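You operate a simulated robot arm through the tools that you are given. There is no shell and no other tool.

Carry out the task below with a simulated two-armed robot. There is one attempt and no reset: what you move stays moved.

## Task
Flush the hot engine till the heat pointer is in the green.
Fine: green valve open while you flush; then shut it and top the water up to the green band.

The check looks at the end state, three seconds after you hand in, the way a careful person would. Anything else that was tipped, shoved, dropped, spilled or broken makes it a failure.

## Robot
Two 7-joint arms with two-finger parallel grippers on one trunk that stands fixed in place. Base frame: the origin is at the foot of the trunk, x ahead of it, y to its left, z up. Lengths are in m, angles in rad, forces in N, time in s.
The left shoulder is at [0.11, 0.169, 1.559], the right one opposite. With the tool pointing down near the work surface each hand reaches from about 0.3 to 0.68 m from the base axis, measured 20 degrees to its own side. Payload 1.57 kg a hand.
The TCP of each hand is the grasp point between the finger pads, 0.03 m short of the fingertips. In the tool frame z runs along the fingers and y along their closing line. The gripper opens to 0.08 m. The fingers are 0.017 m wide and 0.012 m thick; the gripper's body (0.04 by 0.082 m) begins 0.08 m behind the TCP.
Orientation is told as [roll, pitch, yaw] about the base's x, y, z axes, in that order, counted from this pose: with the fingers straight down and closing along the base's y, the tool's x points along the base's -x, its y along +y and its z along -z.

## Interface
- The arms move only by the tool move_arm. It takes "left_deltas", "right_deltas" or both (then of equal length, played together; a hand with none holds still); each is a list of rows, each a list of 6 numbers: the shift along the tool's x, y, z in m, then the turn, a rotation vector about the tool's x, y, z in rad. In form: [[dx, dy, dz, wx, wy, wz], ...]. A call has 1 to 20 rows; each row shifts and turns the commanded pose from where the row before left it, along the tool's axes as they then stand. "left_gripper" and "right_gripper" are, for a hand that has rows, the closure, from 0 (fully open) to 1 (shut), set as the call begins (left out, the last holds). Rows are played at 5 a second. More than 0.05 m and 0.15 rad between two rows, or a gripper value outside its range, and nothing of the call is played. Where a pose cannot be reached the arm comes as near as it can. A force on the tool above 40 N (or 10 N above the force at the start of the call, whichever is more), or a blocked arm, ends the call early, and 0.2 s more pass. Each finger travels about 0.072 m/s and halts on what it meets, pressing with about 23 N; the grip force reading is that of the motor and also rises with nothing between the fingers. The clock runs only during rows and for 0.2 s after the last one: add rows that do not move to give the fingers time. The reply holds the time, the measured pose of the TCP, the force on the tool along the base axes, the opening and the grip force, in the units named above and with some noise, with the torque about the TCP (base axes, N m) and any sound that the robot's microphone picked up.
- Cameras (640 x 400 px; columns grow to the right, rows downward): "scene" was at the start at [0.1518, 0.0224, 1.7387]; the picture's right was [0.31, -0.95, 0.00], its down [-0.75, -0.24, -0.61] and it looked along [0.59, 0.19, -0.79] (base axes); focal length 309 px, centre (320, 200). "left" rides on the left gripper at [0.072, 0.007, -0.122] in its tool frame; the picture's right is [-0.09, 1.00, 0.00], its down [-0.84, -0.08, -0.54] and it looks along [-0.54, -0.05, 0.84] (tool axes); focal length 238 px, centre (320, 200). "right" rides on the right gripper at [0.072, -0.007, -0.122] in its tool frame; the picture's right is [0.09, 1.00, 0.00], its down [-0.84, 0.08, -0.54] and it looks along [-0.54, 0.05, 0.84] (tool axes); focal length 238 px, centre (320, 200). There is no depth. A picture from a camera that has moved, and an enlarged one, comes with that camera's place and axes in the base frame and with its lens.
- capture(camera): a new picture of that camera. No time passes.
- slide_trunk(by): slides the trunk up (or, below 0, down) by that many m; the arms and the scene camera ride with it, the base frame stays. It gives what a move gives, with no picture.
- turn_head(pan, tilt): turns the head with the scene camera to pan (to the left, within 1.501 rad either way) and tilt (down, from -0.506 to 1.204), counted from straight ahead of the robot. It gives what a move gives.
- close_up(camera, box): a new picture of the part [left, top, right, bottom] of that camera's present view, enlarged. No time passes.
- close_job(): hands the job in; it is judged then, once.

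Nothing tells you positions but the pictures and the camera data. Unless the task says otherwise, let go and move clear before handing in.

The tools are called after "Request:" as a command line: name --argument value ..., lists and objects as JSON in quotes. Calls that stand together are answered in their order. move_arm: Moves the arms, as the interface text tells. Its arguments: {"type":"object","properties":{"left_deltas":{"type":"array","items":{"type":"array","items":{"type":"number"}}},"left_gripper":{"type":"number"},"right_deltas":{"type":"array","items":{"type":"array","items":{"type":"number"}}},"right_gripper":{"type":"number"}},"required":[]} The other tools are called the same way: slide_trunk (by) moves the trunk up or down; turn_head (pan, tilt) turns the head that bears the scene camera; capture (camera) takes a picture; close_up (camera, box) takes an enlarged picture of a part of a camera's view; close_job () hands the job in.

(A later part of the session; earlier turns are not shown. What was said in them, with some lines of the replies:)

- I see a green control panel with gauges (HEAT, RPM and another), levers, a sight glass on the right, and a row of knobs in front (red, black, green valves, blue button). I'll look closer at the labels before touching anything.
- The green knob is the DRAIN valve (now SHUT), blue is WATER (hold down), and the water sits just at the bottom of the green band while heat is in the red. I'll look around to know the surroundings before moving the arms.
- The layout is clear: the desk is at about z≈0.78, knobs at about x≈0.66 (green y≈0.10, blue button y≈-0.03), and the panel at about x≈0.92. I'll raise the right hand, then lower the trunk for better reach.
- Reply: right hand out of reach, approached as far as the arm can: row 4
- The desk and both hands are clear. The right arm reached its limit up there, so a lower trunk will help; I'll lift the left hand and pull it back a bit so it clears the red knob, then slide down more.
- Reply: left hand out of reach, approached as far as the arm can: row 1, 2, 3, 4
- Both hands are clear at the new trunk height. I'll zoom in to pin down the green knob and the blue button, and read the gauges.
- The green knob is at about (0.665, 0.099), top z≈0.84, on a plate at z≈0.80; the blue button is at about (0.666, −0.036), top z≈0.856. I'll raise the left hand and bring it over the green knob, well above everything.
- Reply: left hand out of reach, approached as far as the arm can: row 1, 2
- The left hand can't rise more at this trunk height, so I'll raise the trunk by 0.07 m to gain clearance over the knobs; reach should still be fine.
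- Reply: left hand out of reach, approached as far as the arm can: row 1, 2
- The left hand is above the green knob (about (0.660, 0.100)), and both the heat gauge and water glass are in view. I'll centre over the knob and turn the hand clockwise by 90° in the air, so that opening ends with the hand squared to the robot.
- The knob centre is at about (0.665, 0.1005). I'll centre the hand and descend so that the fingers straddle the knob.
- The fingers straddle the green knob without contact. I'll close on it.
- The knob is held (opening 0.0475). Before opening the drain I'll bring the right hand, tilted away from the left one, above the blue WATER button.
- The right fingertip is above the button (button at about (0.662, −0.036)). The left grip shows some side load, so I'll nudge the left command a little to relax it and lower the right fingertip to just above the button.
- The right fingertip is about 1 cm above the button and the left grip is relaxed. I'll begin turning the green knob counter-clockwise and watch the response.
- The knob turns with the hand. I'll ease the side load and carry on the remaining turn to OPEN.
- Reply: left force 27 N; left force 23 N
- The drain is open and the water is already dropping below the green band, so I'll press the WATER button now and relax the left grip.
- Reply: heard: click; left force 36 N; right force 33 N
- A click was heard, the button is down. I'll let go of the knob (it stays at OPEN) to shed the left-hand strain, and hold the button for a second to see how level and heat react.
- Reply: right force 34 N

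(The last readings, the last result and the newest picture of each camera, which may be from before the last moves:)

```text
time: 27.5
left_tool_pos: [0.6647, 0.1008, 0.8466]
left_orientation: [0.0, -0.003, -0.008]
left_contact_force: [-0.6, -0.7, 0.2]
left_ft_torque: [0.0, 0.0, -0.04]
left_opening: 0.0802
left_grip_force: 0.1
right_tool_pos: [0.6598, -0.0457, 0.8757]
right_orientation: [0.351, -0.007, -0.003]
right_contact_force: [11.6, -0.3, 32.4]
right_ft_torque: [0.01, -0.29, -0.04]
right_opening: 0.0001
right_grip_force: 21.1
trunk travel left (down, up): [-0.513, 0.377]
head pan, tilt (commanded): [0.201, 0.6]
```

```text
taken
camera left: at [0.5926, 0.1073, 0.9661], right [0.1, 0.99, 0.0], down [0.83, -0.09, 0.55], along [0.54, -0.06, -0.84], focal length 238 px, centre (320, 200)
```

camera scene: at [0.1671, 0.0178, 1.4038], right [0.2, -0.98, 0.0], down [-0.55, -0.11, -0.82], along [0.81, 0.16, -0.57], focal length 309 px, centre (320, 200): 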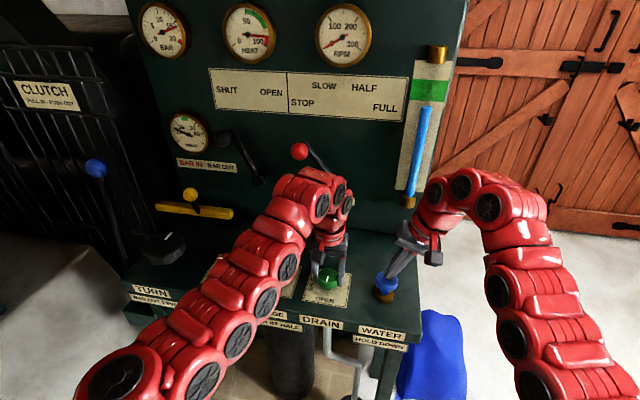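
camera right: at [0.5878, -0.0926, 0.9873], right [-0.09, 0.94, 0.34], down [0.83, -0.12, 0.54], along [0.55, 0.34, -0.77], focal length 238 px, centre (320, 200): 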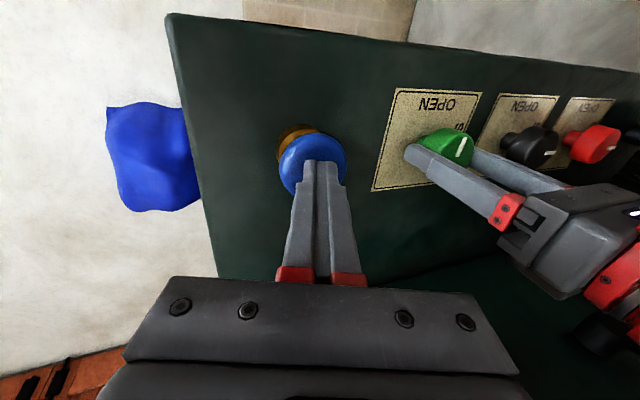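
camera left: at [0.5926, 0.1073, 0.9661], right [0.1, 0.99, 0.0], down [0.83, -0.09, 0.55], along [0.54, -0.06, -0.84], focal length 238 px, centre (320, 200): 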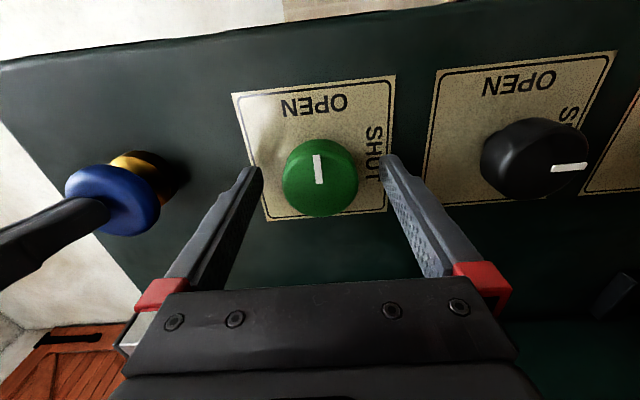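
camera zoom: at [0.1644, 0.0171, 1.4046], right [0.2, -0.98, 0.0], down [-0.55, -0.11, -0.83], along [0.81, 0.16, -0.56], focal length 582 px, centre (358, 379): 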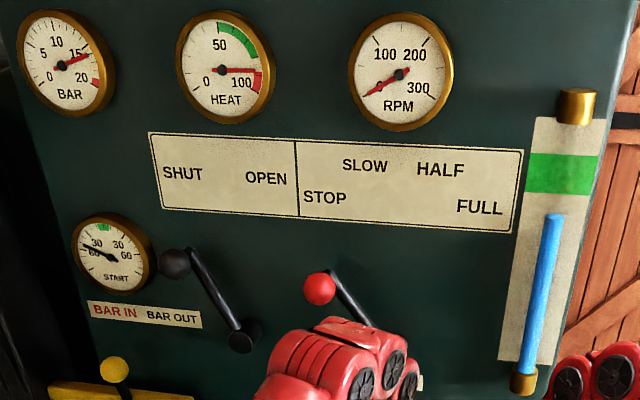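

Heat is starting to fall, the knob pointer is at OPEN, and the water level is sinking only slowly. I'll keep holding for 2 seconds and re-check.

Request:
move_arm --right_deltas '[[0, 0, 0, 0, 0, 0], [0, 0, 0, 0, 0, 0], [0, 0, 0, 0, 0, 0], [0, 0, 0, 0, 0, 0], [0, 0, 0, 0, 0, 0], [0, 0, 0, 0, 0, 0], [0, 0, 0, 0, 0, 0], [0, 0, 0, 0, 0, 0]]'

Request:
close_up --camera "scene" --box '[130, 0, 470, 210]'

```text
time: 29.3
left_tool_pos: [0.6637, 0.0995, 0.8453]
left_orientation: [0.0, -0.005, -0.008]
left_contact_force: [0.2, 0.1, 0.5]
left_ft_torque: [0.0, -0.02, 0.04]
left_opening: 0.08
left_grip_force: 0.1
right_tool_pos: [0.6587, -0.0458, 0.8762]
right_orientation: [0.352, -0.007, -0.002]
right_contact_force: [8.1, -1.8, 37.9]
right_ft_torque: [-0.03, -0.32, -0.01]
right_opening: 0.0002
right_grip_force: 21.4
trunk travel left (down, up): [-0.513, 0.377]
head pan, tilt (commanded): [0.201, 0.6]
```

```text
1.88 times, centred on (300, 105) of scene
camera zoom: at [0.1632, 0.017, 1.4046], right [0.2, -0.98, 0.0], down [-0.55, -0.11, -0.83], along [0.81, 0.16, -0.56], focal length 582 px, centre (358, 379)
```

zoom: 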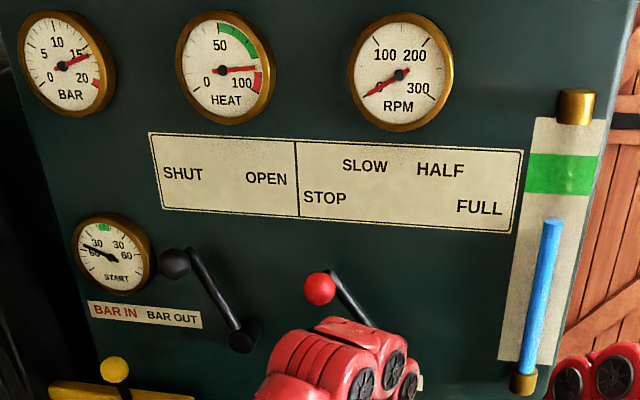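

Heat is falling steadily and approaches the green; level sinks slowly. I'll ease the right press slightly (force building up) and keep holding.

Request:
move_arm --right_deltas '[[0, 0.0004, -0.0011, 0, 0, 0], [0, 0, 0, 0, 0, 0], [0, 0, 0, 0, 0, 0], [0, 0, 0, 0, 0, 0], [0, 0, 0, 0, 0, 0], [0, 0, 0, 0, 0, 0], [0, 0, 0, 0, 0, 0]]'

Request:
close_up --camera "scene" --box '[130, 0, 470, 210]'

Request:
close_up --camera "scene" --box '[215, 0, 285, 65]'

```text
time: 30.9
left_tool_pos: [0.6642, 0.1005, 0.8446]
left_orientation: [0.001, -0.002, -0.007]
left_contact_force: [0.5, 0.9, 0.1]
left_ft_torque: [0.01, 0.02, 0.02]
left_opening: 0.0801
left_grip_force: 0.0
right_tool_pos: [0.6577, -0.0453, 0.8765]
right_orientation: [0.351, -0.004, -0.001]
right_contact_force: [-6.0, -0.6, 14.2]
right_ft_torque: [-0.03, 0.17, 0.01]
right_opening: 0.0003
right_grip_force: 21.5
trunk travel left (down, up): [-0.513, 0.377]
head pan, tilt (commanded): [0.201, 0.6]
```

```text
1.88 times, centred on (300, 105) of scene
camera zoom: at [0.1641, 0.0169, 1.4044], right [0.2, -0.98, 0.0], down [-0.55, -0.11, -0.83], along [0.81, 0.16, -0.56], focal length 582 px, centre (358, 379)
```

zoom: 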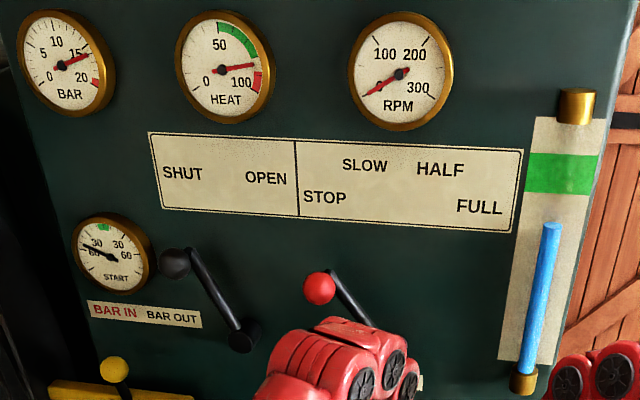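

```text
6.15 times, centred on (250, 32) of scene
camera zoom: at [0.1641, 0.0169, 1.4044], right [0.2, -0.98, 0.0], down [-0.55, -0.11, -0.83], along [0.81, 0.16, -0.56], focal length 1904 px, centre (751, 1231)
```

zoom: 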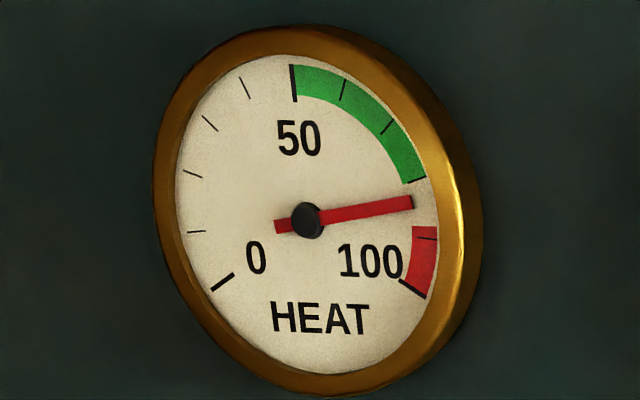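

Heat is at about 83 (green is 50–80) and falling around 2 per second; the level is going down slowly. Continuing the flush.

Request:
move_arm --right_deltas '[[0, 0, 0, 0, 0, 0], [0, 0, 0, 0, 0, 0], [0, 0, 0, 0, 0, 0], [0, 0, 0, 0, 0, 0], [0, 0, 0, 0, 0, 0], [0, 0, 0, 0, 0, 0], [0, 0, 0, 0, 0, 0], [0, 0, 0, 0, 0, 0], [0, 0, 0, 0, 0, 0], [0, 0, 0, 0, 0, 0]]'

Request:
close_up --camera "scene" --box '[130, 0, 470, 210]'

Request:
close_up --camera "scene" --box '[215, 0, 285, 65]'

```text
time: 33.1
left_tool_pos: [0.6658, 0.1001, 0.8449]
left_orientation: [0.0, -0.003, -0.009]
left_contact_force: [-0.1, -0.4, -0.1]
left_ft_torque: [0.0, -0.02, 0.01]
left_opening: 0.0803
left_grip_force: 0.1
right_tool_pos: [0.6592, -0.0446, 0.8763]
right_orientation: [0.351, -0.004, -0.003]
right_contact_force: [-1.5, 0.1, 13.3]
right_ft_torque: [0.04, -0.03, -0.03]
right_opening: 0.0
right_grip_force: 21.1
trunk travel left (down, up): [-0.513, 0.377]
head pan, tilt (commanded): [0.201, 0.6]
```

```text
1.88 times, centred on (300, 105) of scene
camera zoom: at [0.1651, 0.0171, 1.4044], right [0.2, -0.98, 0.0], down [-0.55, -0.11, -0.83], along [0.81, 0.16, -0.56], focal length 582 px, centre (358, 379)
```

zoom: 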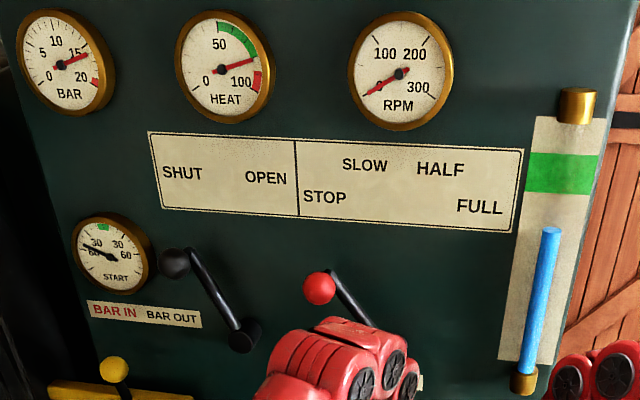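

```text
6.15 times, centred on (250, 32) of scene
camera zoom: at [0.1651, 0.0171, 1.4044], right [0.2, -0.98, 0.0], down [-0.55, -0.11, -0.83], along [0.81, 0.16, -0.56], focal length 1904 px, centre (751, 1231)
```

zoom: 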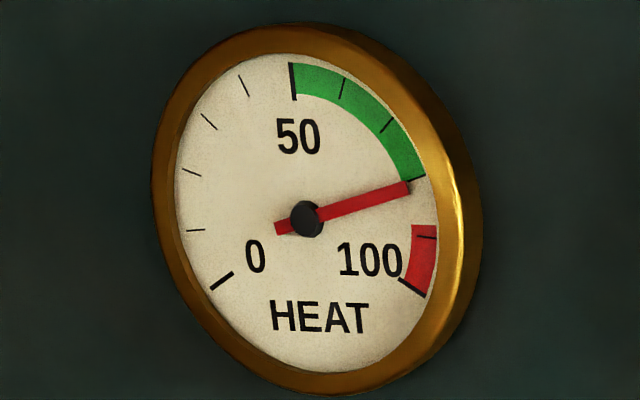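

Heat is at about 80, right at the edge of the green. I'll keep flushing to get well into the green.

Request:
move_arm --right_deltas '[[0, 0, 0, 0, 0, 0], [0, 0, 0, 0, 0, 0], [0, 0, 0, 0, 0, 0], [0, 0, 0, 0, 0, 0], [0, 0, 0, 0, 0, 0], [0, 0, 0, 0, 0, 0], [0, 0, 0, 0, 0, 0], [0, 0, 0, 0, 0, 0], [0, 0, 0, 0, 0, 0], [0, 0, 0, 0, 0, 0], [0, 0, 0, 0, 0, 0], [0, 0, 0, 0, 0, 0], [0, 0, 0, 0, 0, 0], [0, 0, 0, 0, 0, 0], [0, 0, 0, 0, 0, 0]]'

Request:
close_up --camera "scene" --box '[130, 0, 470, 210]'

Request:
close_up --camera "scene" --box '[215, 0, 285, 65]'

```text
time: 36.3
left_tool_pos: [0.6651, 0.1006, 0.8449]
left_orientation: [0.0, -0.003, -0.009]
left_contact_force: [0.6, -0.2, 0.4]
left_ft_torque: [-0.02, 0.0, 0.05]
left_opening: 0.0798
left_grip_force: 0.0
right_tool_pos: [0.6591, -0.0449, 0.8778]
right_orientation: [0.352, -0.004, -0.001]
right_contact_force: [0.2, -0.1, 14.9]
right_ft_torque: [0.0, -0.03, 0.0]
right_opening: 0.0003
right_grip_force: 20.7
trunk travel left (down, up): [-0.513, 0.377]
head pan, tilt (commanded): [0.201, 0.6]
```

```text
1.88 times, centred on (300, 105) of scene
camera zoom: at [0.1649, 0.017, 1.4044], right [0.2, -0.98, 0.0], down [-0.55, -0.11, -0.83], along [0.81, 0.16, -0.56], focal length 582 px, centre (358, 379)
```

zoom: 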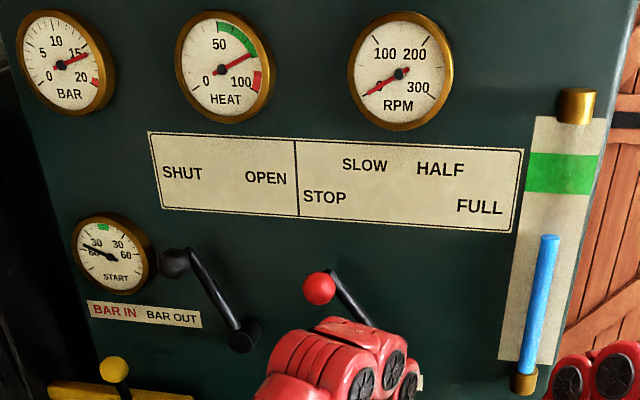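

```text
6.15 times, centred on (250, 32) of scene
camera zoom: at [0.1649, 0.017, 1.4044], right [0.2, -0.98, 0.0], down [-0.55, -0.11, -0.83], along [0.81, 0.16, -0.56], focal length 1904 px, centre (751, 1231)
```

zoom: 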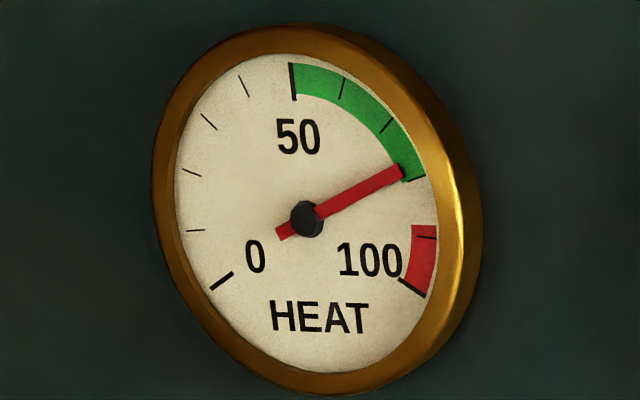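

Heat is about 77 and falling at roughly 1.2/s. I'll keep flushing toward the middle of the green.

Request:
move_arm --right_deltas '[[0, 0, 0, 0, 0, 0], [0, 0, 0, 0, 0, 0], [0, 0, 0, 0, 0, 0], [0, 0, 0, 0, 0, 0], [0, 0, 0, 0, 0, 0], [0, 0, 0, 0, 0, 0], [0, 0, 0, 0, 0, 0], [0, 0, 0, 0, 0, 0], [0, 0, 0, 0, 0, 0], [0, 0, 0, 0, 0, 0], [0, 0, 0, 0, 0, 0], [0, 0, 0, 0, 0, 0], [0, 0, 0, 0, 0, 0], [0, 0, 0, 0, 0, 0], [0, 0, 0, 0, 0, 0], [0, 0, 0, 0, 0, 0], [0, 0, 0, 0, 0, 0], [0, 0, 0, 0, 0, 0], [0, 0, 0, 0, 0, 0], [0, 0, 0, 0, 0, 0]]'

Request:
close_up --camera "scene" --box '[130, 0, 470, 210]'

Request:
close_up --camera "scene" --box '[215, 0, 285, 65]'

```text
time: 40.5
left_tool_pos: [0.6646, 0.0999, 0.8438]
left_orientation: [0.001, -0.003, -0.008]
left_contact_force: [0.4, 0.2, 0.0]
left_ft_torque: [-0.02, -0.01, 0.03]
left_opening: 0.0802
left_grip_force: 0.0
right_tool_pos: [0.6592, -0.0447, 0.8769]
right_orientation: [0.351, -0.005, -0.001]
right_contact_force: [0.2, 0.1, 14.9]
right_ft_torque: [0.02, 0.01, -0.03]
right_opening: 0.0
right_grip_force: 21.6
trunk travel left (down, up): [-0.513, 0.377]
head pan, tilt (commanded): [0.201, 0.6]
```

```text
1.88 times, centred on (300, 105) of scene
camera zoom: at [0.165, 0.017, 1.4044], right [0.2, -0.98, 0.0], down [-0.55, -0.11, -0.83], along [0.81, 0.16, -0.56], focal length 582 px, centre (358, 379)
```

zoom: 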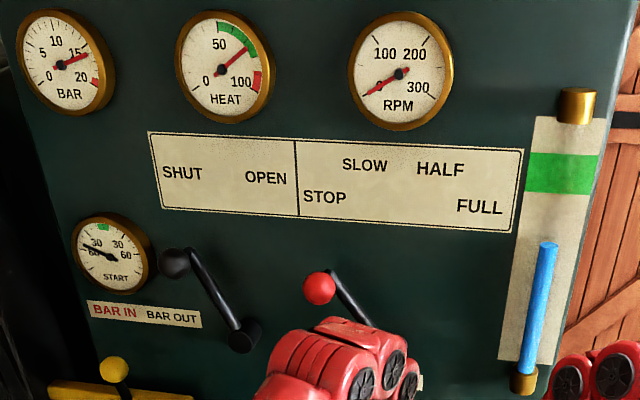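

```text
6.15 times, centred on (250, 32) of scene
camera zoom: at [0.165, 0.017, 1.4044], right [0.2, -0.98, 0.0], down [-0.55, -0.11, -0.83], along [0.81, 0.16, -0.56], focal length 1904 px, centre (751, 1231)
```

zoom: 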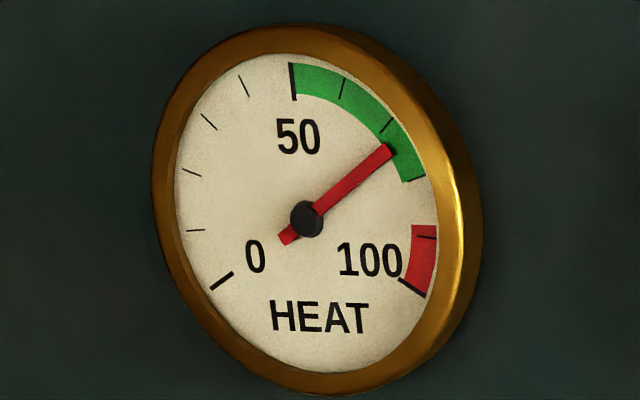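

Heat is about 72, well inside the green; the top-up may cool it a little more, so this is a good time to shut the drain. I'll grip the green knob again and turn it back clockwise while still holding water.

Request:
move_arm --left_deltas '[[0, 0, 0, 0, 0, 0], [0, 0, 0, 0, 0, 0], [0, 0, 0, 0, 0, 0.14], [0, 0, 0, 0, 0, 0.14], [0, 0, 0, 0, 0, 0.14], [0, 0, 0, 0, 0, 0.14]]' --left_gripper 1.0

```text
time: 41.9
left_tool_pos: [0.6651, 0.1008, 0.8435]
left_orientation: [0.001, -0.006, -0.573]
left_contact_force: [4.2, 1.3, 6.9]
left_ft_torque: [-0.42, -0.12, -0.02]
left_opening: 0.0473
left_grip_force: 45.1
right_tool_pos: [0.6579, -0.0445, 0.8771]
right_orientation: [0.351, -0.004, -0.001]
right_contact_force: [0.4, -0.1, 13.5]
right_ft_torque: [0.0, -0.04, -0.02]
right_opening: 0.0001
right_grip_force: 21.3
trunk travel left (down, up): [-0.513, 0.377]
head pan, tilt (commanded): [0.201, 0.6]
```

Request:
move_arm --left_deltas '[[0, 0, 0, 0, 0, 0.14], [0, 0, 0, 0, 0, 0.14], [0, 0, 0, 0, 0, 0.14], [0, 0, 0, 0, 0, 0.14]]'

```text
time: 42.9
left_tool_pos: [0.6653, 0.1009, 0.8452]
left_orientation: [0.004, -0.003, -1.131]
left_contact_force: [4.7, 2.0, -1.8]
left_ft_torque: [0.13, -0.26, -0.01]
left_opening: 0.0475
left_grip_force: 44.7
right_tool_pos: [0.6593, -0.0454, 0.8766]
right_orientation: [0.351, -0.003, -0.001]
right_contact_force: [-1.8, -1.0, 16.9]
right_ft_torque: [-0.05, 0.07, 0.03]
right_opening: 0.0
right_grip_force: 21.6
trunk travel left (down, up): [-0.513, 0.377]
head pan, tilt (commanded): [0.201, 0.6]
```

Request:
move_arm --left_deltas '[[0, 0, 0, 0, 0, 0.14], [0, 0, 0, 0, 0, 0.14], [0, 0, 0, 0, 0, 0.14], [0, 0, 0, 0, 0, 0.02]]'

Request:
capture --camera "right"

Request:
capture --camera "left"

Request:
close_up --camera "scene" --box '[130, 0, 470, 210]'

Request:
close_up --camera "scene" --box '[215, 0, 285, 65]'

```text
time: 43.9
left_tool_pos: [0.6644, 0.1005, 0.8441]
left_orientation: [0.004, 0.0, -1.57]
left_contact_force: [10.8, 2.9, 12.8]
left_ft_torque: [-0.52, 0.15, -0.02]
left_opening: 0.0473
left_grip_force: 45.2
right_tool_pos: [0.6592, -0.0443, 0.8753]
right_orientation: [0.351, -0.005, -0.002]
right_contact_force: [0.1, -0.8, 13.9]
right_ft_torque: [-0.02, -0.1, 0.0]
right_opening: 0.0
right_grip_force: 21.4
trunk travel left (down, up): [-0.513, 0.377]
head pan, tilt (commanded): [0.201, 0.6]
```

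```text
taken
camera right: at [0.5874, -0.092, 0.9882], right [-0.09, 0.94, 0.34], down [0.83, -0.12, 0.54], along [0.54, 0.33, -0.77], focal length 238 px, centre (320, 200)
```

right: 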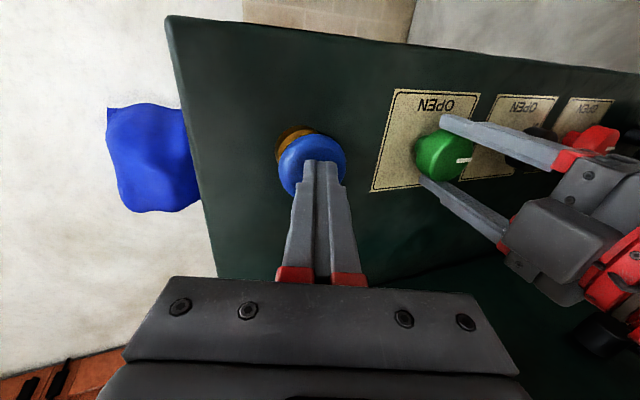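

```text
taken
camera left: at [0.6714, 0.1722, 0.9658], right [1.0, -0.09, 0.0], down [-0.08, -0.84, 0.54], along [-0.05, -0.54, -0.84], focal length 238 px, centre (320, 200)
```

left: 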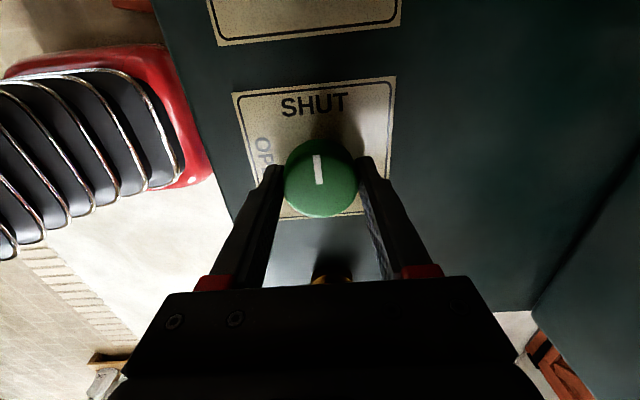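

```text
1.88 times, centred on (300, 105) of scene
camera zoom: at [0.1653, 0.0174, 1.4045], right [0.2, -0.98, 0.0], down [-0.55, -0.11, -0.83], along [0.81, 0.16, -0.56], focal length 582 px, centre (358, 379)
```

zoom: 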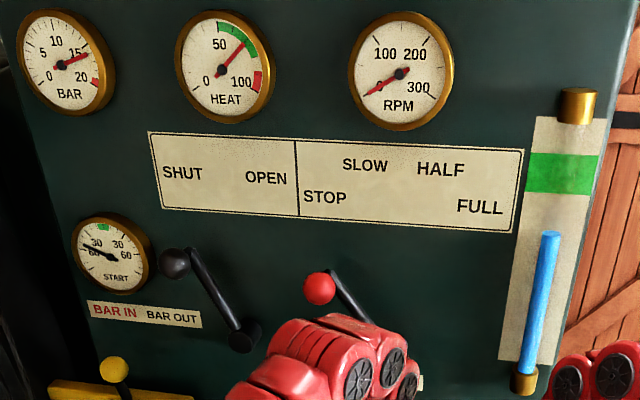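

```text
6.15 times, centred on (250, 32) of scene
camera zoom: at [0.1653, 0.0174, 1.4045], right [0.2, -0.98, 0.0], down [-0.55, -0.11, -0.83], along [0.81, 0.16, -0.56], focal length 1904 px, centre (751, 1231)
```

zoom: 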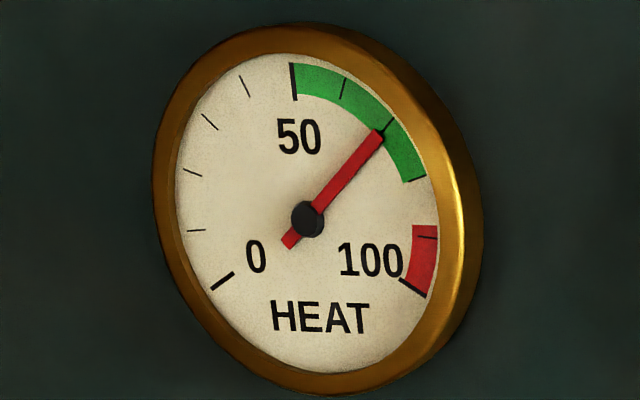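

The knob is back at SHUT, heat ≈ 70, and the level is rising (about 231 px; band at 155–192). I'll let go of the knob and go on filling.

Request:
move_arm --left_deltas '[[0, 0, 0, 0, 0, 0], [0, 0, 0, 0, 0, 0], [0, 0, 0, 0, 0, 0], [0, 0, 0, 0, 0, 0], [0, 0, 0, 0, 0, 0]]' --left_gripper 0.0

Request:
close_up --camera "scene" --box '[130, 0, 470, 210]'

Request:
close_up --camera "left" --box '[220, 60, 420, 230]'

```text
time: 45.1
left_tool_pos: [0.6647, 0.0997, 0.8436]
left_orientation: [0.004, 0.001, -1.571]
left_contact_force: [0.1, 0.2, 0.5]
left_ft_torque: [0.02, 0.01, 0.01]
left_opening: 0.0799
left_grip_force: 0.0
right_tool_pos: [0.6593, -0.0444, 0.8768]
right_orientation: [0.35, -0.004, 0.0]
right_contact_force: [2.4, 0.8, 16.7]
right_ft_torque: [0.04, -0.1, -0.02]
right_opening: 0.0
right_grip_force: 21.8
trunk travel left (down, up): [-0.513, 0.377]
head pan, tilt (commanded): [0.201, 0.6]
```

```text
1.88 times, centred on (300, 105) of scene
camera zoom: at [0.1651, 0.0172, 1.4043], right [0.2, -0.98, 0.0], down [-0.55, -0.11, -0.83], along [0.81, 0.16, -0.56], focal length 582 px, centre (358, 379)
```

zoom: 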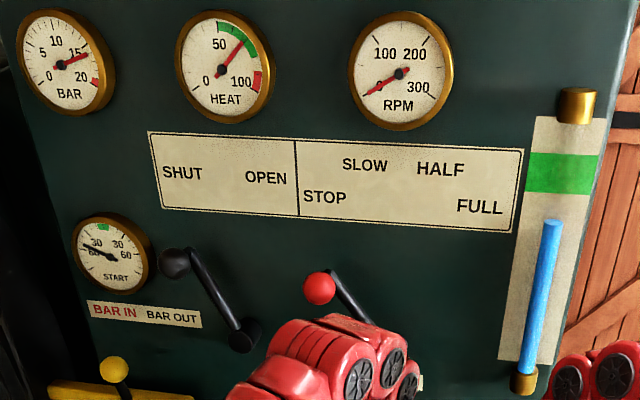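

```text
2.35 times, centred on (320, 145) of left
camera zoom: at [0.671, 0.1718, 0.9651], right [1.0, -0.09, 0.0], down [-0.08, -0.84, 0.54], along [-0.05, -0.54, -0.84], focal length 561 px, centre (320, 329)
```

zoom: 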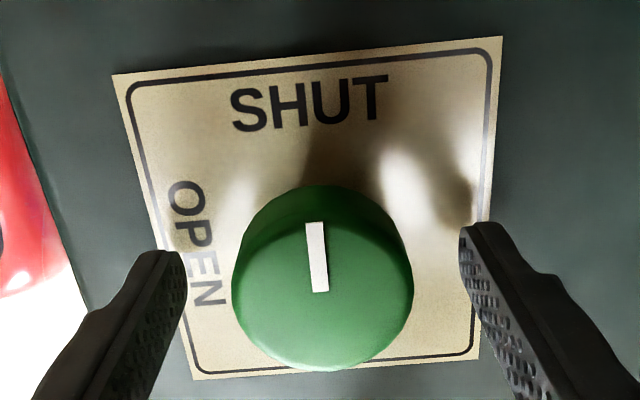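

The level rises about 9 px/s in this view, with the drain shut and heat steady. I'll hold about 3 s more and then fine-tune to the middle of the band.

Request:
move_arm --right_deltas '[[0, 0, 0, 0, 0, 0], [0, 0, 0, 0, 0, 0], [0, 0, 0, 0, 0, 0], [0, 0, 0, 0, 0, 0], [0, 0, 0, 0, 0, 0], [0, 0, 0, 0, 0, 0], [0, 0, 0, 0, 0, 0], [0, 0, 0, 0, 0, 0], [0, 0, 0, 0, 0, 0], [0, 0, 0, 0, 0, 0], [0, 0, 0, 0, 0, 0], [0, 0, 0, 0, 0, 0], [0, 0, 0, 0, 0, 0], [0, 0, 0, 0, 0, 0]]'

Request:
close_up --camera "scene" --box '[130, 0, 470, 210]'

```text
time: 48.1
left_tool_pos: [0.6637, 0.1004, 0.8435]
left_orientation: [0.005, 0.0, -1.569]
left_contact_force: [0.3, 0.2, -0.4]
left_ft_torque: [0.0, 0.0, 0.0]
left_opening: 0.08
left_grip_force: 0.1
right_tool_pos: [0.6578, -0.0442, 0.8763]
right_orientation: [0.35, -0.003, -0.002]
right_contact_force: [-0.1, -0.8, 13.6]
right_ft_torque: [0.01, -0.02, -0.01]
right_opening: 0.0
right_grip_force: 21.2
trunk travel left (down, up): [-0.513, 0.377]
head pan, tilt (commanded): [0.201, 0.6]
```

```text
1.88 times, centred on (300, 105) of scene
camera zoom: at [0.165, 0.017, 1.4044], right [0.2, -0.98, 0.0], down [-0.55, -0.11, -0.83], along [0.81, 0.16, -0.56], focal length 582 px, centre (358, 379)
```

zoom: 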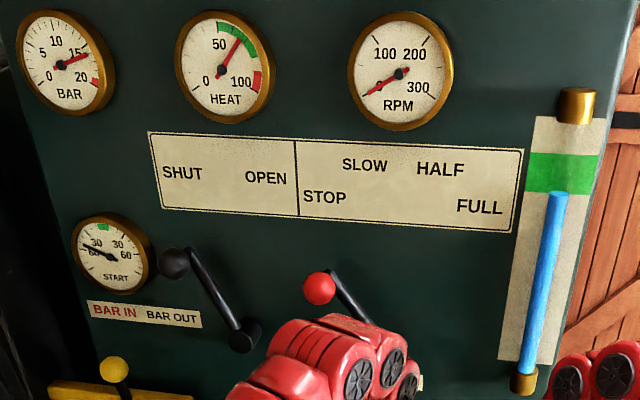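

The level is just at the bottom of the green band and heat is about 65. I'll fill about one second more and then release the button by lifting the right hand.

Request:
move_arm --right_deltas '[[0, 0, 0, 0, 0, 0], [0, 0, 0, 0, 0, 0], [0, 0, 0, 0, 0, 0], [0, 0, 0, 0, 0, 0], [0, 0, 0, 0, 0, 0], [0, 0.0051, -0.0141, 0, 0, 0], [0, 0.0051, -0.0141, 0, 0, 0], [0, 0.0051, -0.0141, 0, 0, 0]]'

Request:
close_up --camera "scene" --box '[130, 0, 470, 210]'

Request:
close_up --camera "scene" --box '[390, 40, 470, 210]'

Request:
capture --camera "right"

```text
time: 49.9
left_tool_pos: [0.6638, 0.1002, 0.8441]
left_orientation: [0.002, 0.0, -1.57]
left_contact_force: [0.5, 0.1, 0.0]
left_ft_torque: [0.02, 0.01, -0.01]
left_opening: 0.0798
left_grip_force: 0.0
right_tool_pos: [0.6604, -0.0433, 0.9207]
right_orientation: [0.352, -0.002, -0.002]
right_contact_force: [-0.5, 0.2, -0.6]
right_ft_torque: [0.01, 0.01, -0.01]
right_opening: 0.0001
right_grip_force: 21.1
trunk travel left (down, up): [-0.513, 0.377]
head pan, tilt (commanded): [0.201, 0.6]
```

```text
1.88 times, centred on (300, 105) of scene
camera zoom: at [0.1664, 0.0169, 1.4041], right [0.2, -0.98, 0.0], down [-0.55, -0.11, -0.83], along [0.81, 0.16, -0.56], focal length 582 px, centre (358, 379)
```

zoom: 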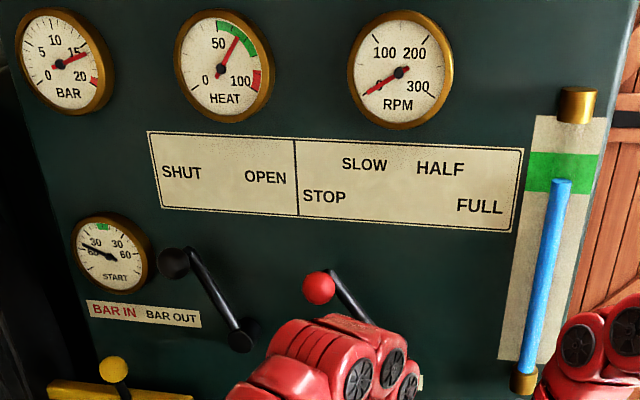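

```text
2.35 times, centred on (430, 125) of scene
camera zoom: at [0.1664, 0.0169, 1.4041], right [0.2, -0.98, 0.0], down [-0.55, -0.11, -0.83], along [0.81, 0.16, -0.56], focal length 728 px, centre (61, 376)
```

zoom: 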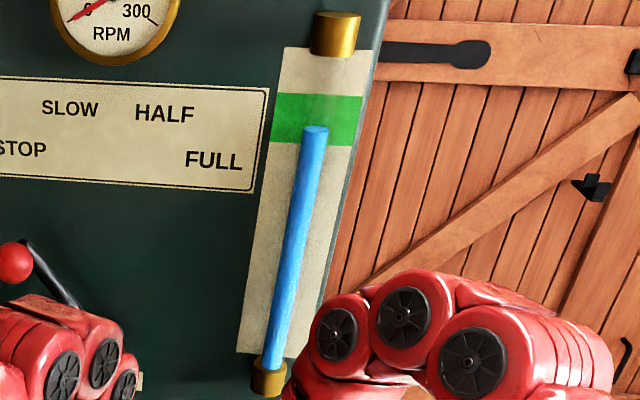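

```text
taken
camera right: at [0.5879, -0.0913, 1.033], right [-0.09, 0.94, 0.34], down [0.83, -0.12, 0.54], along [0.54, 0.33, -0.77], focal length 238 px, centre (320, 200)
```

right: 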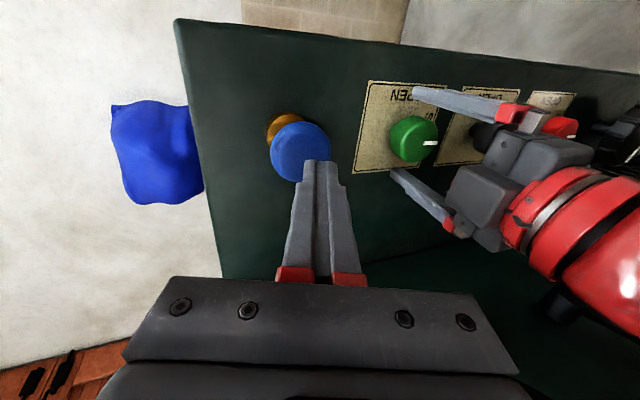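

The button is released; the level sits well inside the green band (the tube stands in front of the scale, so from above it looks lower than it is), and heat is about 64. I'll lift both hands clear and check that nothing drifts.

Request:
move_arm --left_deltas '[[0, 0, -0.02, 0, 0, 0], [0, 0, -0.025, 0, 0, 0], [0, 0, -0.025, 0, 0, 0], [0, 0, -0.01, 0, 0, 0]]' --right_deltas '[[0, -0.02, -0.02, 0, 0, 0], [0, -0.0256, -0.0173, 0, 0, 0], [0, -0.0256, -0.0173, 0, 0, 0], [0, -0.0256, -0.0173, 0, 0, 0]]'

Request:
capture --camera "scene"

Request:
close_up --camera "scene" --box '[390, 40, 470, 210]'

Request:
close_up --camera "scene" --box '[215, 0, 285, 65]'

Request:
capture --camera "left"

```text
time: 50.9
left_tool_pos: [0.6645, 0.0987, 0.9221]
left_orientation: [0.003, 0.0, -1.572]
left_contact_force: [0.3, -0.3, 0.6]
left_ft_torque: [0.0, 0.03, 0.0]
left_opening: 0.08
left_grip_force: 0.1
right_tool_pos: [0.6594, -0.1616, 0.9532]
right_orientation: [0.35, -0.001, -0.002]
right_contact_force: [0.0, 0.6, 0.9]
right_ft_torque: [0.01, 0.0, -0.02]
right_opening: 0.0001
right_grip_force: 21.5
trunk travel left (down, up): [-0.513, 0.377]
head pan, tilt (commanded): [0.201, 0.6]
```

```text
taken
camera scene: at [0.1666, 0.0162, 1.4041], right [0.2, -0.98, 0.0], down [-0.55, -0.11, -0.83], along [0.81, 0.16, -0.56], focal length 309 px, centre (320, 200)
```

scene: 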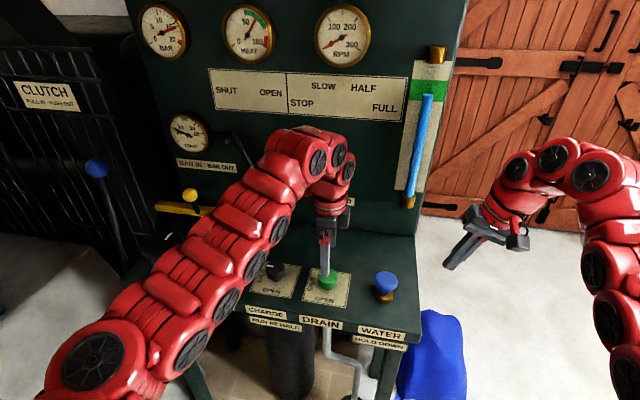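

```text
2.35 times, centred on (430, 125) of scene
camera zoom: at [0.1666, 0.0162, 1.4041], right [0.2, -0.98, 0.0], down [-0.55, -0.11, -0.83], along [0.81, 0.16, -0.56], focal length 728 px, centre (61, 376)
```

zoom: 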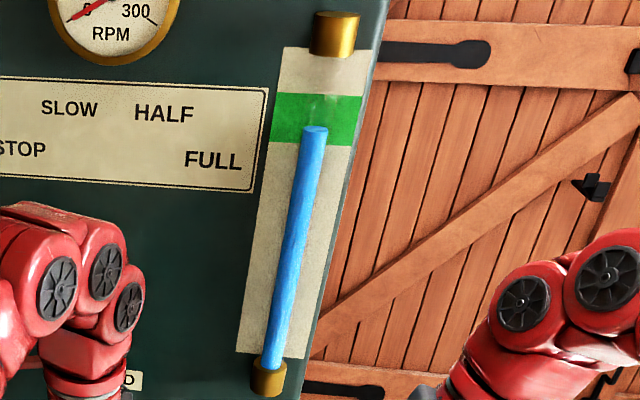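

```text
6.15 times, centred on (250, 32) of scene
camera zoom: at [0.1666, 0.0162, 1.4041], right [0.2, -0.98, 0.0], down [-0.55, -0.11, -0.83], along [0.81, 0.16, -0.56], focal length 1904 px, centre (751, 1231)
```

zoom: 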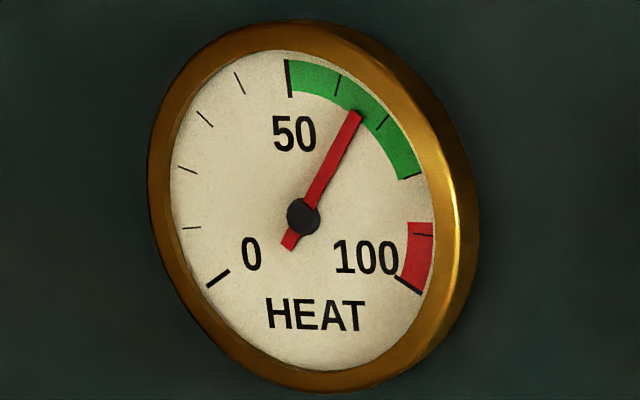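

```text
taken
camera left: at [0.6712, 0.1707, 1.043], right [1.0, -0.09, 0.0], down [-0.08, -0.84, 0.54], along [-0.05, -0.54, -0.84], focal length 238 px, centre (320, 200)
```

left: 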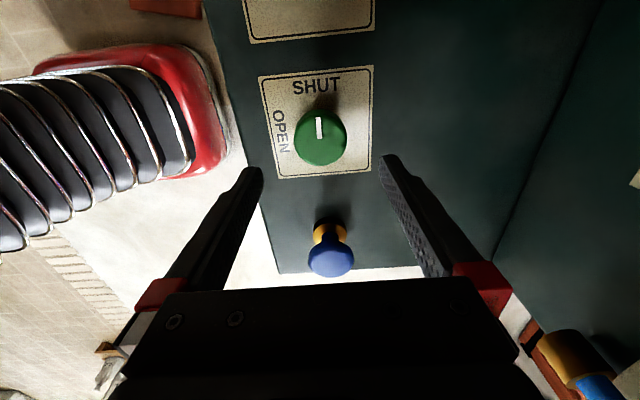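

Drain pointer at SHUT, heat about 64, level in the band, hands off. I'll raise the trunk a bit to bring both hands further clear and watch for any drift.

Request:
slide_trunk --by 0.1

Request:
move_arm --right_deltas '[[0, -0.01, -0.01, 0, 0, 0], [0, 0, 0, 0, 0, 0], [0, 0, 0, 0, 0, 0], [0, 0, 0, 0, 0, 0], [0, 0, 0, 0, 0, 0], [0, 0, 0, 0, 0, 0], [0, 0, 0, 0, 0, 0], [0, 0, 0, 0, 0, 0], [0, 0, 0, 0, 0, 0], [0, 0, 0, 0, 0, 0], [0, 0, 0, 0, 0, 0], [0, 0, 0, 0, 0, 0]]'

Request:
capture --camera "scene"

Request:
close_up --camera "scene" --box '[200, 30, 480, 220]'

Request:
close_up --camera "scene" --box '[240, 220, 430, 360]'

```text
time: 52.2
left_tool_pos: [0.6655, 0.0997, 1.0215]
left_orientation: [0.002, 0.0, -1.568]
left_contact_force: [0.7, -0.3, -0.3]
left_ft_torque: [0.07, 0.0, 0.01]
left_opening: 0.0801
left_grip_force: 0.1
right_tool_pos: [0.6596, -0.1593, 1.0538]
right_orientation: [0.35, -0.002, 0.001]
right_contact_force: [0.5, 0.0, 0.0]
right_ft_torque: [0.01, -0.05, 0.0]
right_opening: 0.0001
right_grip_force: 21.9
trunk travel left (down, up): [-0.613, 0.277]
head pan, tilt (commanded): [0.201, 0.6]
```

```text
time: 54.9
left_tool_pos: [0.6637, 0.0997, 1.0214]
left_orientation: [0.0, -0.002, -1.568]
left_contact_force: [-1.0, 0.6, 0.2]
left_ft_torque: [0.0, 0.04, -0.04]
left_opening: 0.0798
left_grip_force: 0.0
right_tool_pos: [0.6599, -0.1729, 1.0592]
right_orientation: [0.352, -0.002, -0.002]
right_contact_force: [0.4, 0.8, 0.8]
right_ft_torque: [-0.05, 0.04, -0.01]
right_opening: 0.0002
right_grip_force: 21.1
trunk travel left (down, up): [-0.613, 0.277]
head pan, tilt (commanded): [0.201, 0.6]
```

```text
taken
camera scene: at [0.1669, 0.0169, 1.5041], right [0.2, -0.98, 0.0], down [-0.55, -0.11, -0.82], along [0.81, 0.16, -0.57], focal length 309 px, centre (320, 200)
```

scene: 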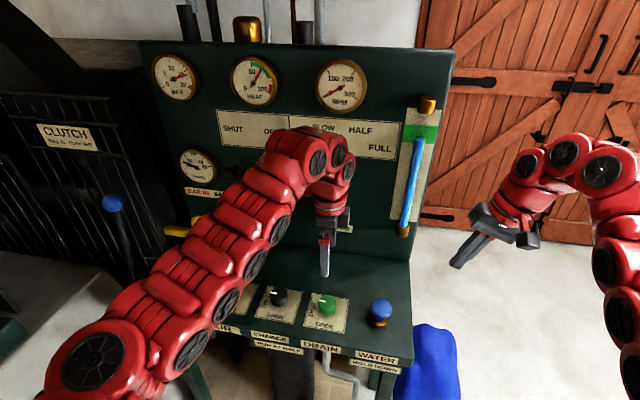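

```text
2.11 times, centred on (340, 125) of scene
camera zoom: at [0.1669, 0.0169, 1.5041], right [0.2, -0.98, 0.0], down [-0.55, -0.11, -0.82], along [0.81, 0.16, -0.57], focal length 651 px, centre (278, 358)
```

zoom: 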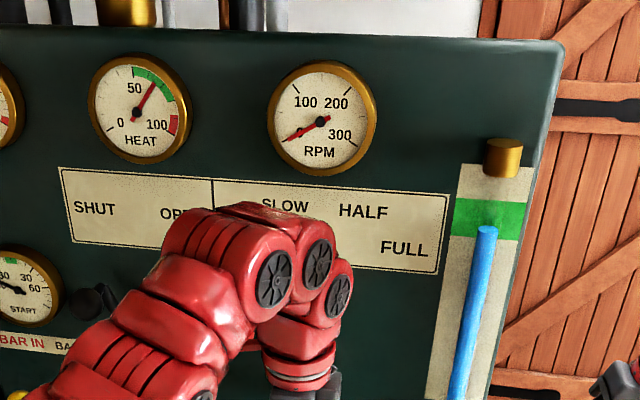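

```text
2.86 times, centred on (335, 290) of scene
camera zoom: at [0.1669, 0.0169, 1.5041], right [0.2, -0.98, 0.0], down [-0.55, -0.11, -0.82], along [0.81, 0.16, -0.57], focal length 884 px, centre (277, -57)
```

zoom: 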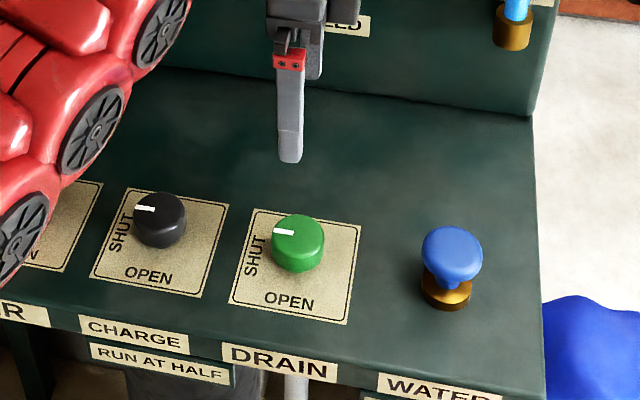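

Nothing has drifted: heat about 64 in the green, level in the band, drain SHUT, button up. To judge the water level without parallax, I'll use the right hand's camera at about the tube's height.

Request:
move_arm --right_deltas '[[0, 0, 0, 0.12, 0, 0], [0, 0, 0, 0.12, 0, 0], [0, 0, 0, 0.11, 0, 0], [0, 0, 0, 0, -0.14, 0], [0, 0, 0, 0, -0.14, 0], [0, 0, 0, 0, -0.14, 0], [0, 0, 0, 0, -0.14, 0], [0, 0, 0, 0, -0.14, 0]]'

Request:
capture --camera "right"

```text
time: 56.6
left_tool_pos: [0.6661, 0.1001, 1.0219]
left_orientation: [0.002, 0.0, -1.568]
left_contact_force: [0.0, 0.2, 0.0]
left_ft_torque: [-0.02, -0.01, 0.0]
left_opening: 0.0802
left_grip_force: 0.0
right_tool_pos: [0.665, -0.1724, 1.0514]
right_orientation: [0.0, -0.142, 0.0]
right_contact_force: [0.5, -0.8, 0.4]
right_ft_torque: [-0.01, 0.0, -0.01]
right_opening: 0.0001
right_grip_force: 20.9
right hand out of reach, approached as far as the arm can: row 3, 5, 6, 7, 8
trunk travel left (down, up): [-0.613, 0.277]
head pan, tilt (commanded): [0.201, 0.6]
```

```text
taken
camera right: at [0.5766, -0.1782, 1.1615], right [-0.09, 1.0, -0.01], down [0.75, 0.08, 0.65], along [0.65, 0.05, -0.76], focal length 238 px, centre (320, 200)
```

right: 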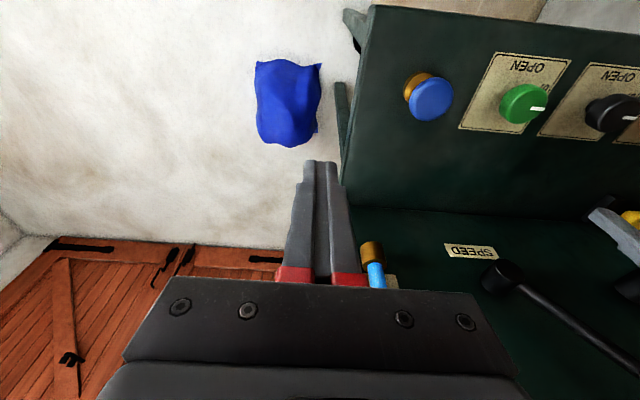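

The right wrist can't pitch far enough for that view. Instead I'll compare the tube at two trunk heights to work out the parallax, which also moves the hands further away.

Request:
close_up --camera "scene" --box '[385, 85, 455, 250]'

Request:
close_up --camera "scene" --box '[400, 90, 450, 160]'

Request:
slide_trunk --by 0.25

Request:
capture --camera "scene"

```text
2.42 times, centred on (420, 168) of scene
camera zoom: at [0.1671, 0.0169, 1.504], right [0.2, -0.98, 0.0], down [-0.55, -0.11, -0.82], along [0.81, 0.16, -0.57], focal length 750 px, centre (78, 279)
```

zoom: 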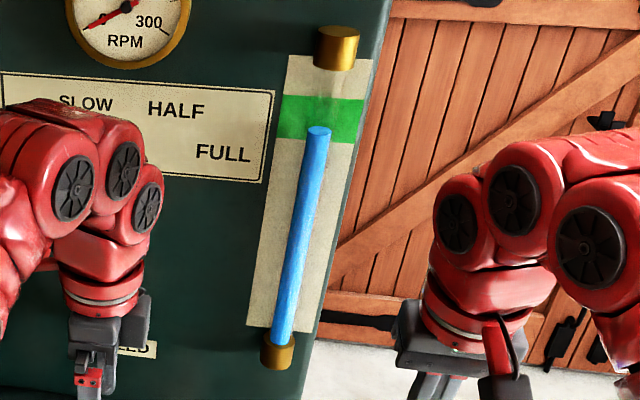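

```text
5.71 times, centred on (425, 125) of scene
camera zoom: at [0.1671, 0.0169, 1.504], right [0.2, -0.98, 0.0], down [-0.55, -0.11, -0.82], along [0.81, 0.16, -0.57], focal length 1768 px, centre (-280, 629)
```

zoom: 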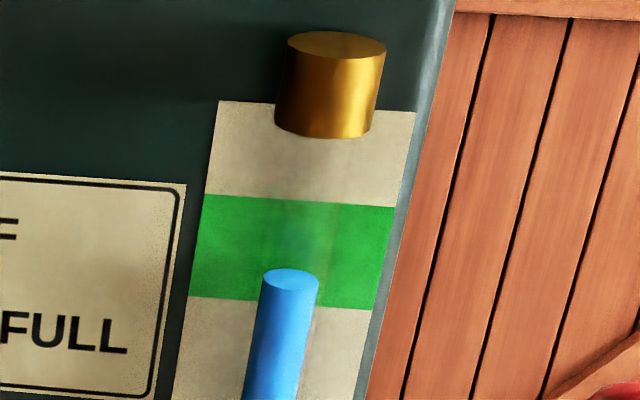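

```text
time: 59.2
left_tool_pos: [0.6662, 0.1004, 1.2716]
left_orientation: [0.003, 0.0, -1.57]
left_contact_force: [0.3, -0.1, 0.0]
left_ft_torque: [-0.01, 0.0, 0.01]
left_opening: 0.0798
left_grip_force: 0.0
right_tool_pos: [0.6646, -0.1713, 1.3013]
right_orientation: [0.0, -0.142, -0.001]
right_contact_force: [-0.1, -0.3, 0.2]
right_ft_torque: [-0.02, -0.02, 0.0]
right_opening: 0.0
right_grip_force: 21.1
trunk travel left (down, up): [-0.863, 0.027]
head pan, tilt (commanded): [0.201, 0.6]
```

```text
taken
camera scene: at [0.167, 0.0169, 1.754], right [0.2, -0.98, 0.0], down [-0.55, -0.11, -0.82], along [0.81, 0.16, -0.57], focal length 309 px, centre (320, 200)
```

scene: 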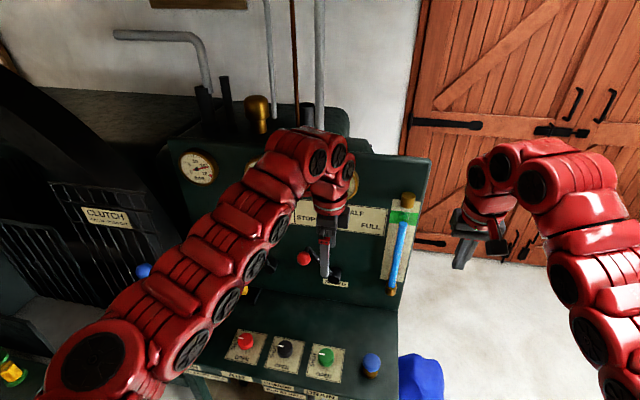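

Request:
close_up --camera "scene" --box '[380, 180, 430, 240]'

Request:
close_up --camera "scene" --box '[375, 180, 435, 310]'

```text
6.67 times, centred on (405, 210) of scene
camera zoom: at [0.167, 0.0169, 1.754], right [0.2, -0.98, 0.0], down [-0.55, -0.11, -0.82], along [0.81, 0.16, -0.57], focal length 2062 px, centre (-247, 133)
```

zoom: 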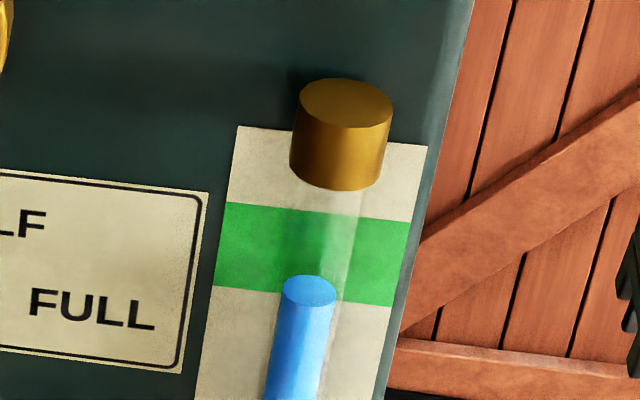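

```text
3.08 times, centred on (405, 245) of scene
camera zoom: at [0.167, 0.0169, 1.754], right [0.2, -0.98, 0.0], down [-0.55, -0.11, -0.82], along [0.81, 0.16, -0.57], focal length 952 px, centre (58, 62)
```

zoom: 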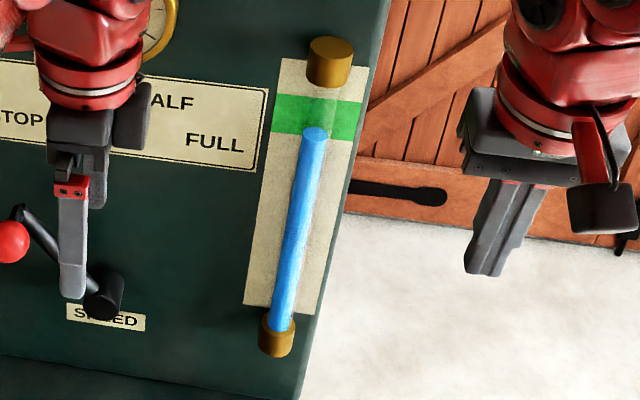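

Parallax works out: seen square-on, the level is about 45% up the green band — fine. I'll slide down slightly for one last look at the heat gauge and the desk.

Request:
slide_trunk --by -0.2

Request:
capture --camera "scene"

Request:
close_up --camera "scene" --box '[210, 40, 440, 190]'

Request:
close_up --camera "scene" --box '[240, 250, 430, 380]'

```text
time: 61.4
left_tool_pos: [0.6634, 0.0986, 1.0712]
left_orientation: [0.001, 0.001, -1.57]
left_contact_force: [-0.2, 0.1, 0.0]
left_ft_torque: [0.02, 0.02, -0.01]
left_opening: 0.08
left_grip_force: 0.1
right_tool_pos: [0.6641, -0.1726, 1.1014]
right_orientation: [0.001, -0.142, -0.002]
right_contact_force: [0.1, -0.2, 0.2]
right_ft_torque: [-0.05, 0.0, 0.01]
right_opening: 0.0004
right_grip_force: 21.0
trunk travel left (down, up): [-0.663, 0.227]
head pan, tilt (commanded): [0.201, 0.6]
```

```text
taken
camera scene: at [0.1667, 0.0169, 1.5542], right [0.2, -0.98, 0.0], down [-0.55, -0.11, -0.83], along [0.81, 0.16, -0.56], focal length 309 px, centre (320, 200)
```

scene: 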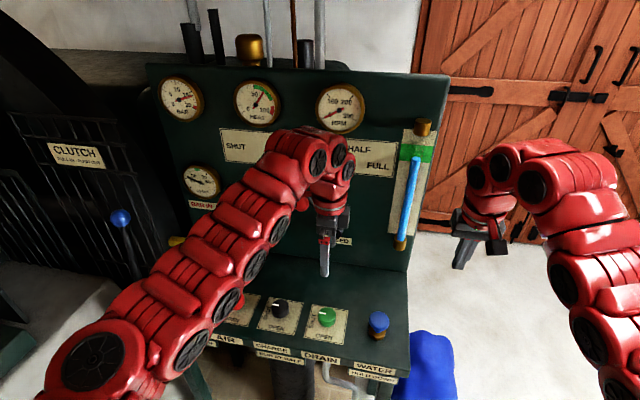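

```text
2.67 times, centred on (325, 115) of scene
camera zoom: at [0.1667, 0.0169, 1.5542], right [0.2, -0.98, 0.0], down [-0.55, -0.11, -0.83], along [0.81, 0.16, -0.56], focal length 825 px, centre (307, 427)
```

zoom: 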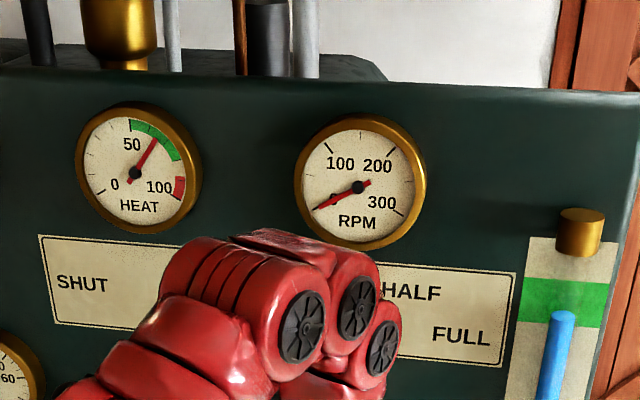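

```text
3.08 times, centred on (335, 315) of scene
camera zoom: at [0.1667, 0.0169, 1.5542], right [0.2, -0.98, 0.0], down [-0.55, -0.11, -0.83], along [0.81, 0.16, -0.56], focal length 952 px, centre (274, -154)
```

zoom: 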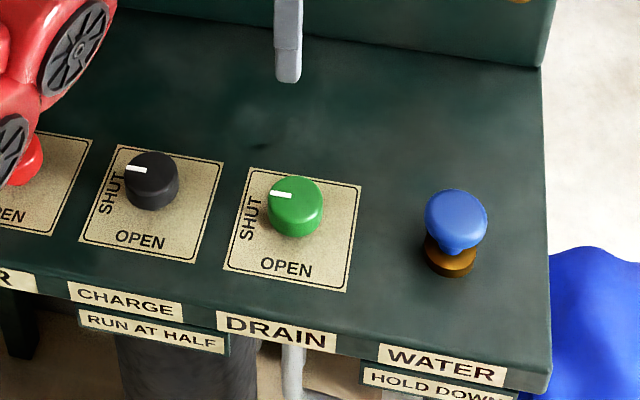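

Heat is steady at about 64 in the green, the drain is at SHUT, the button is up and the water is inside the green band. Both hands are off and clear, so I'll hand in.

Request:
close_job

```text
The job is handed in.
```

The engine is flushed, and I've handed the job in; no verdict has come back yet.

- **Heat:** the pointer is at about 64, inside the green (50–80). It held there for the last 10 seconds or so I watched.
- **Green valve:** I opened it before pressing WATER and kept it open while flushing. It is now back at SHUT, and the water level has not dropped since.
- **Water:** topped up to a little under halfway up the green band. The gauge tube looks lower from the robot's camera, so that figure comes from comparing views at several heights.
- **Surroundings:** I only touched the green knob and the blue WATER button, and both hands are off and clear. I saw nothing knocked or spilled.
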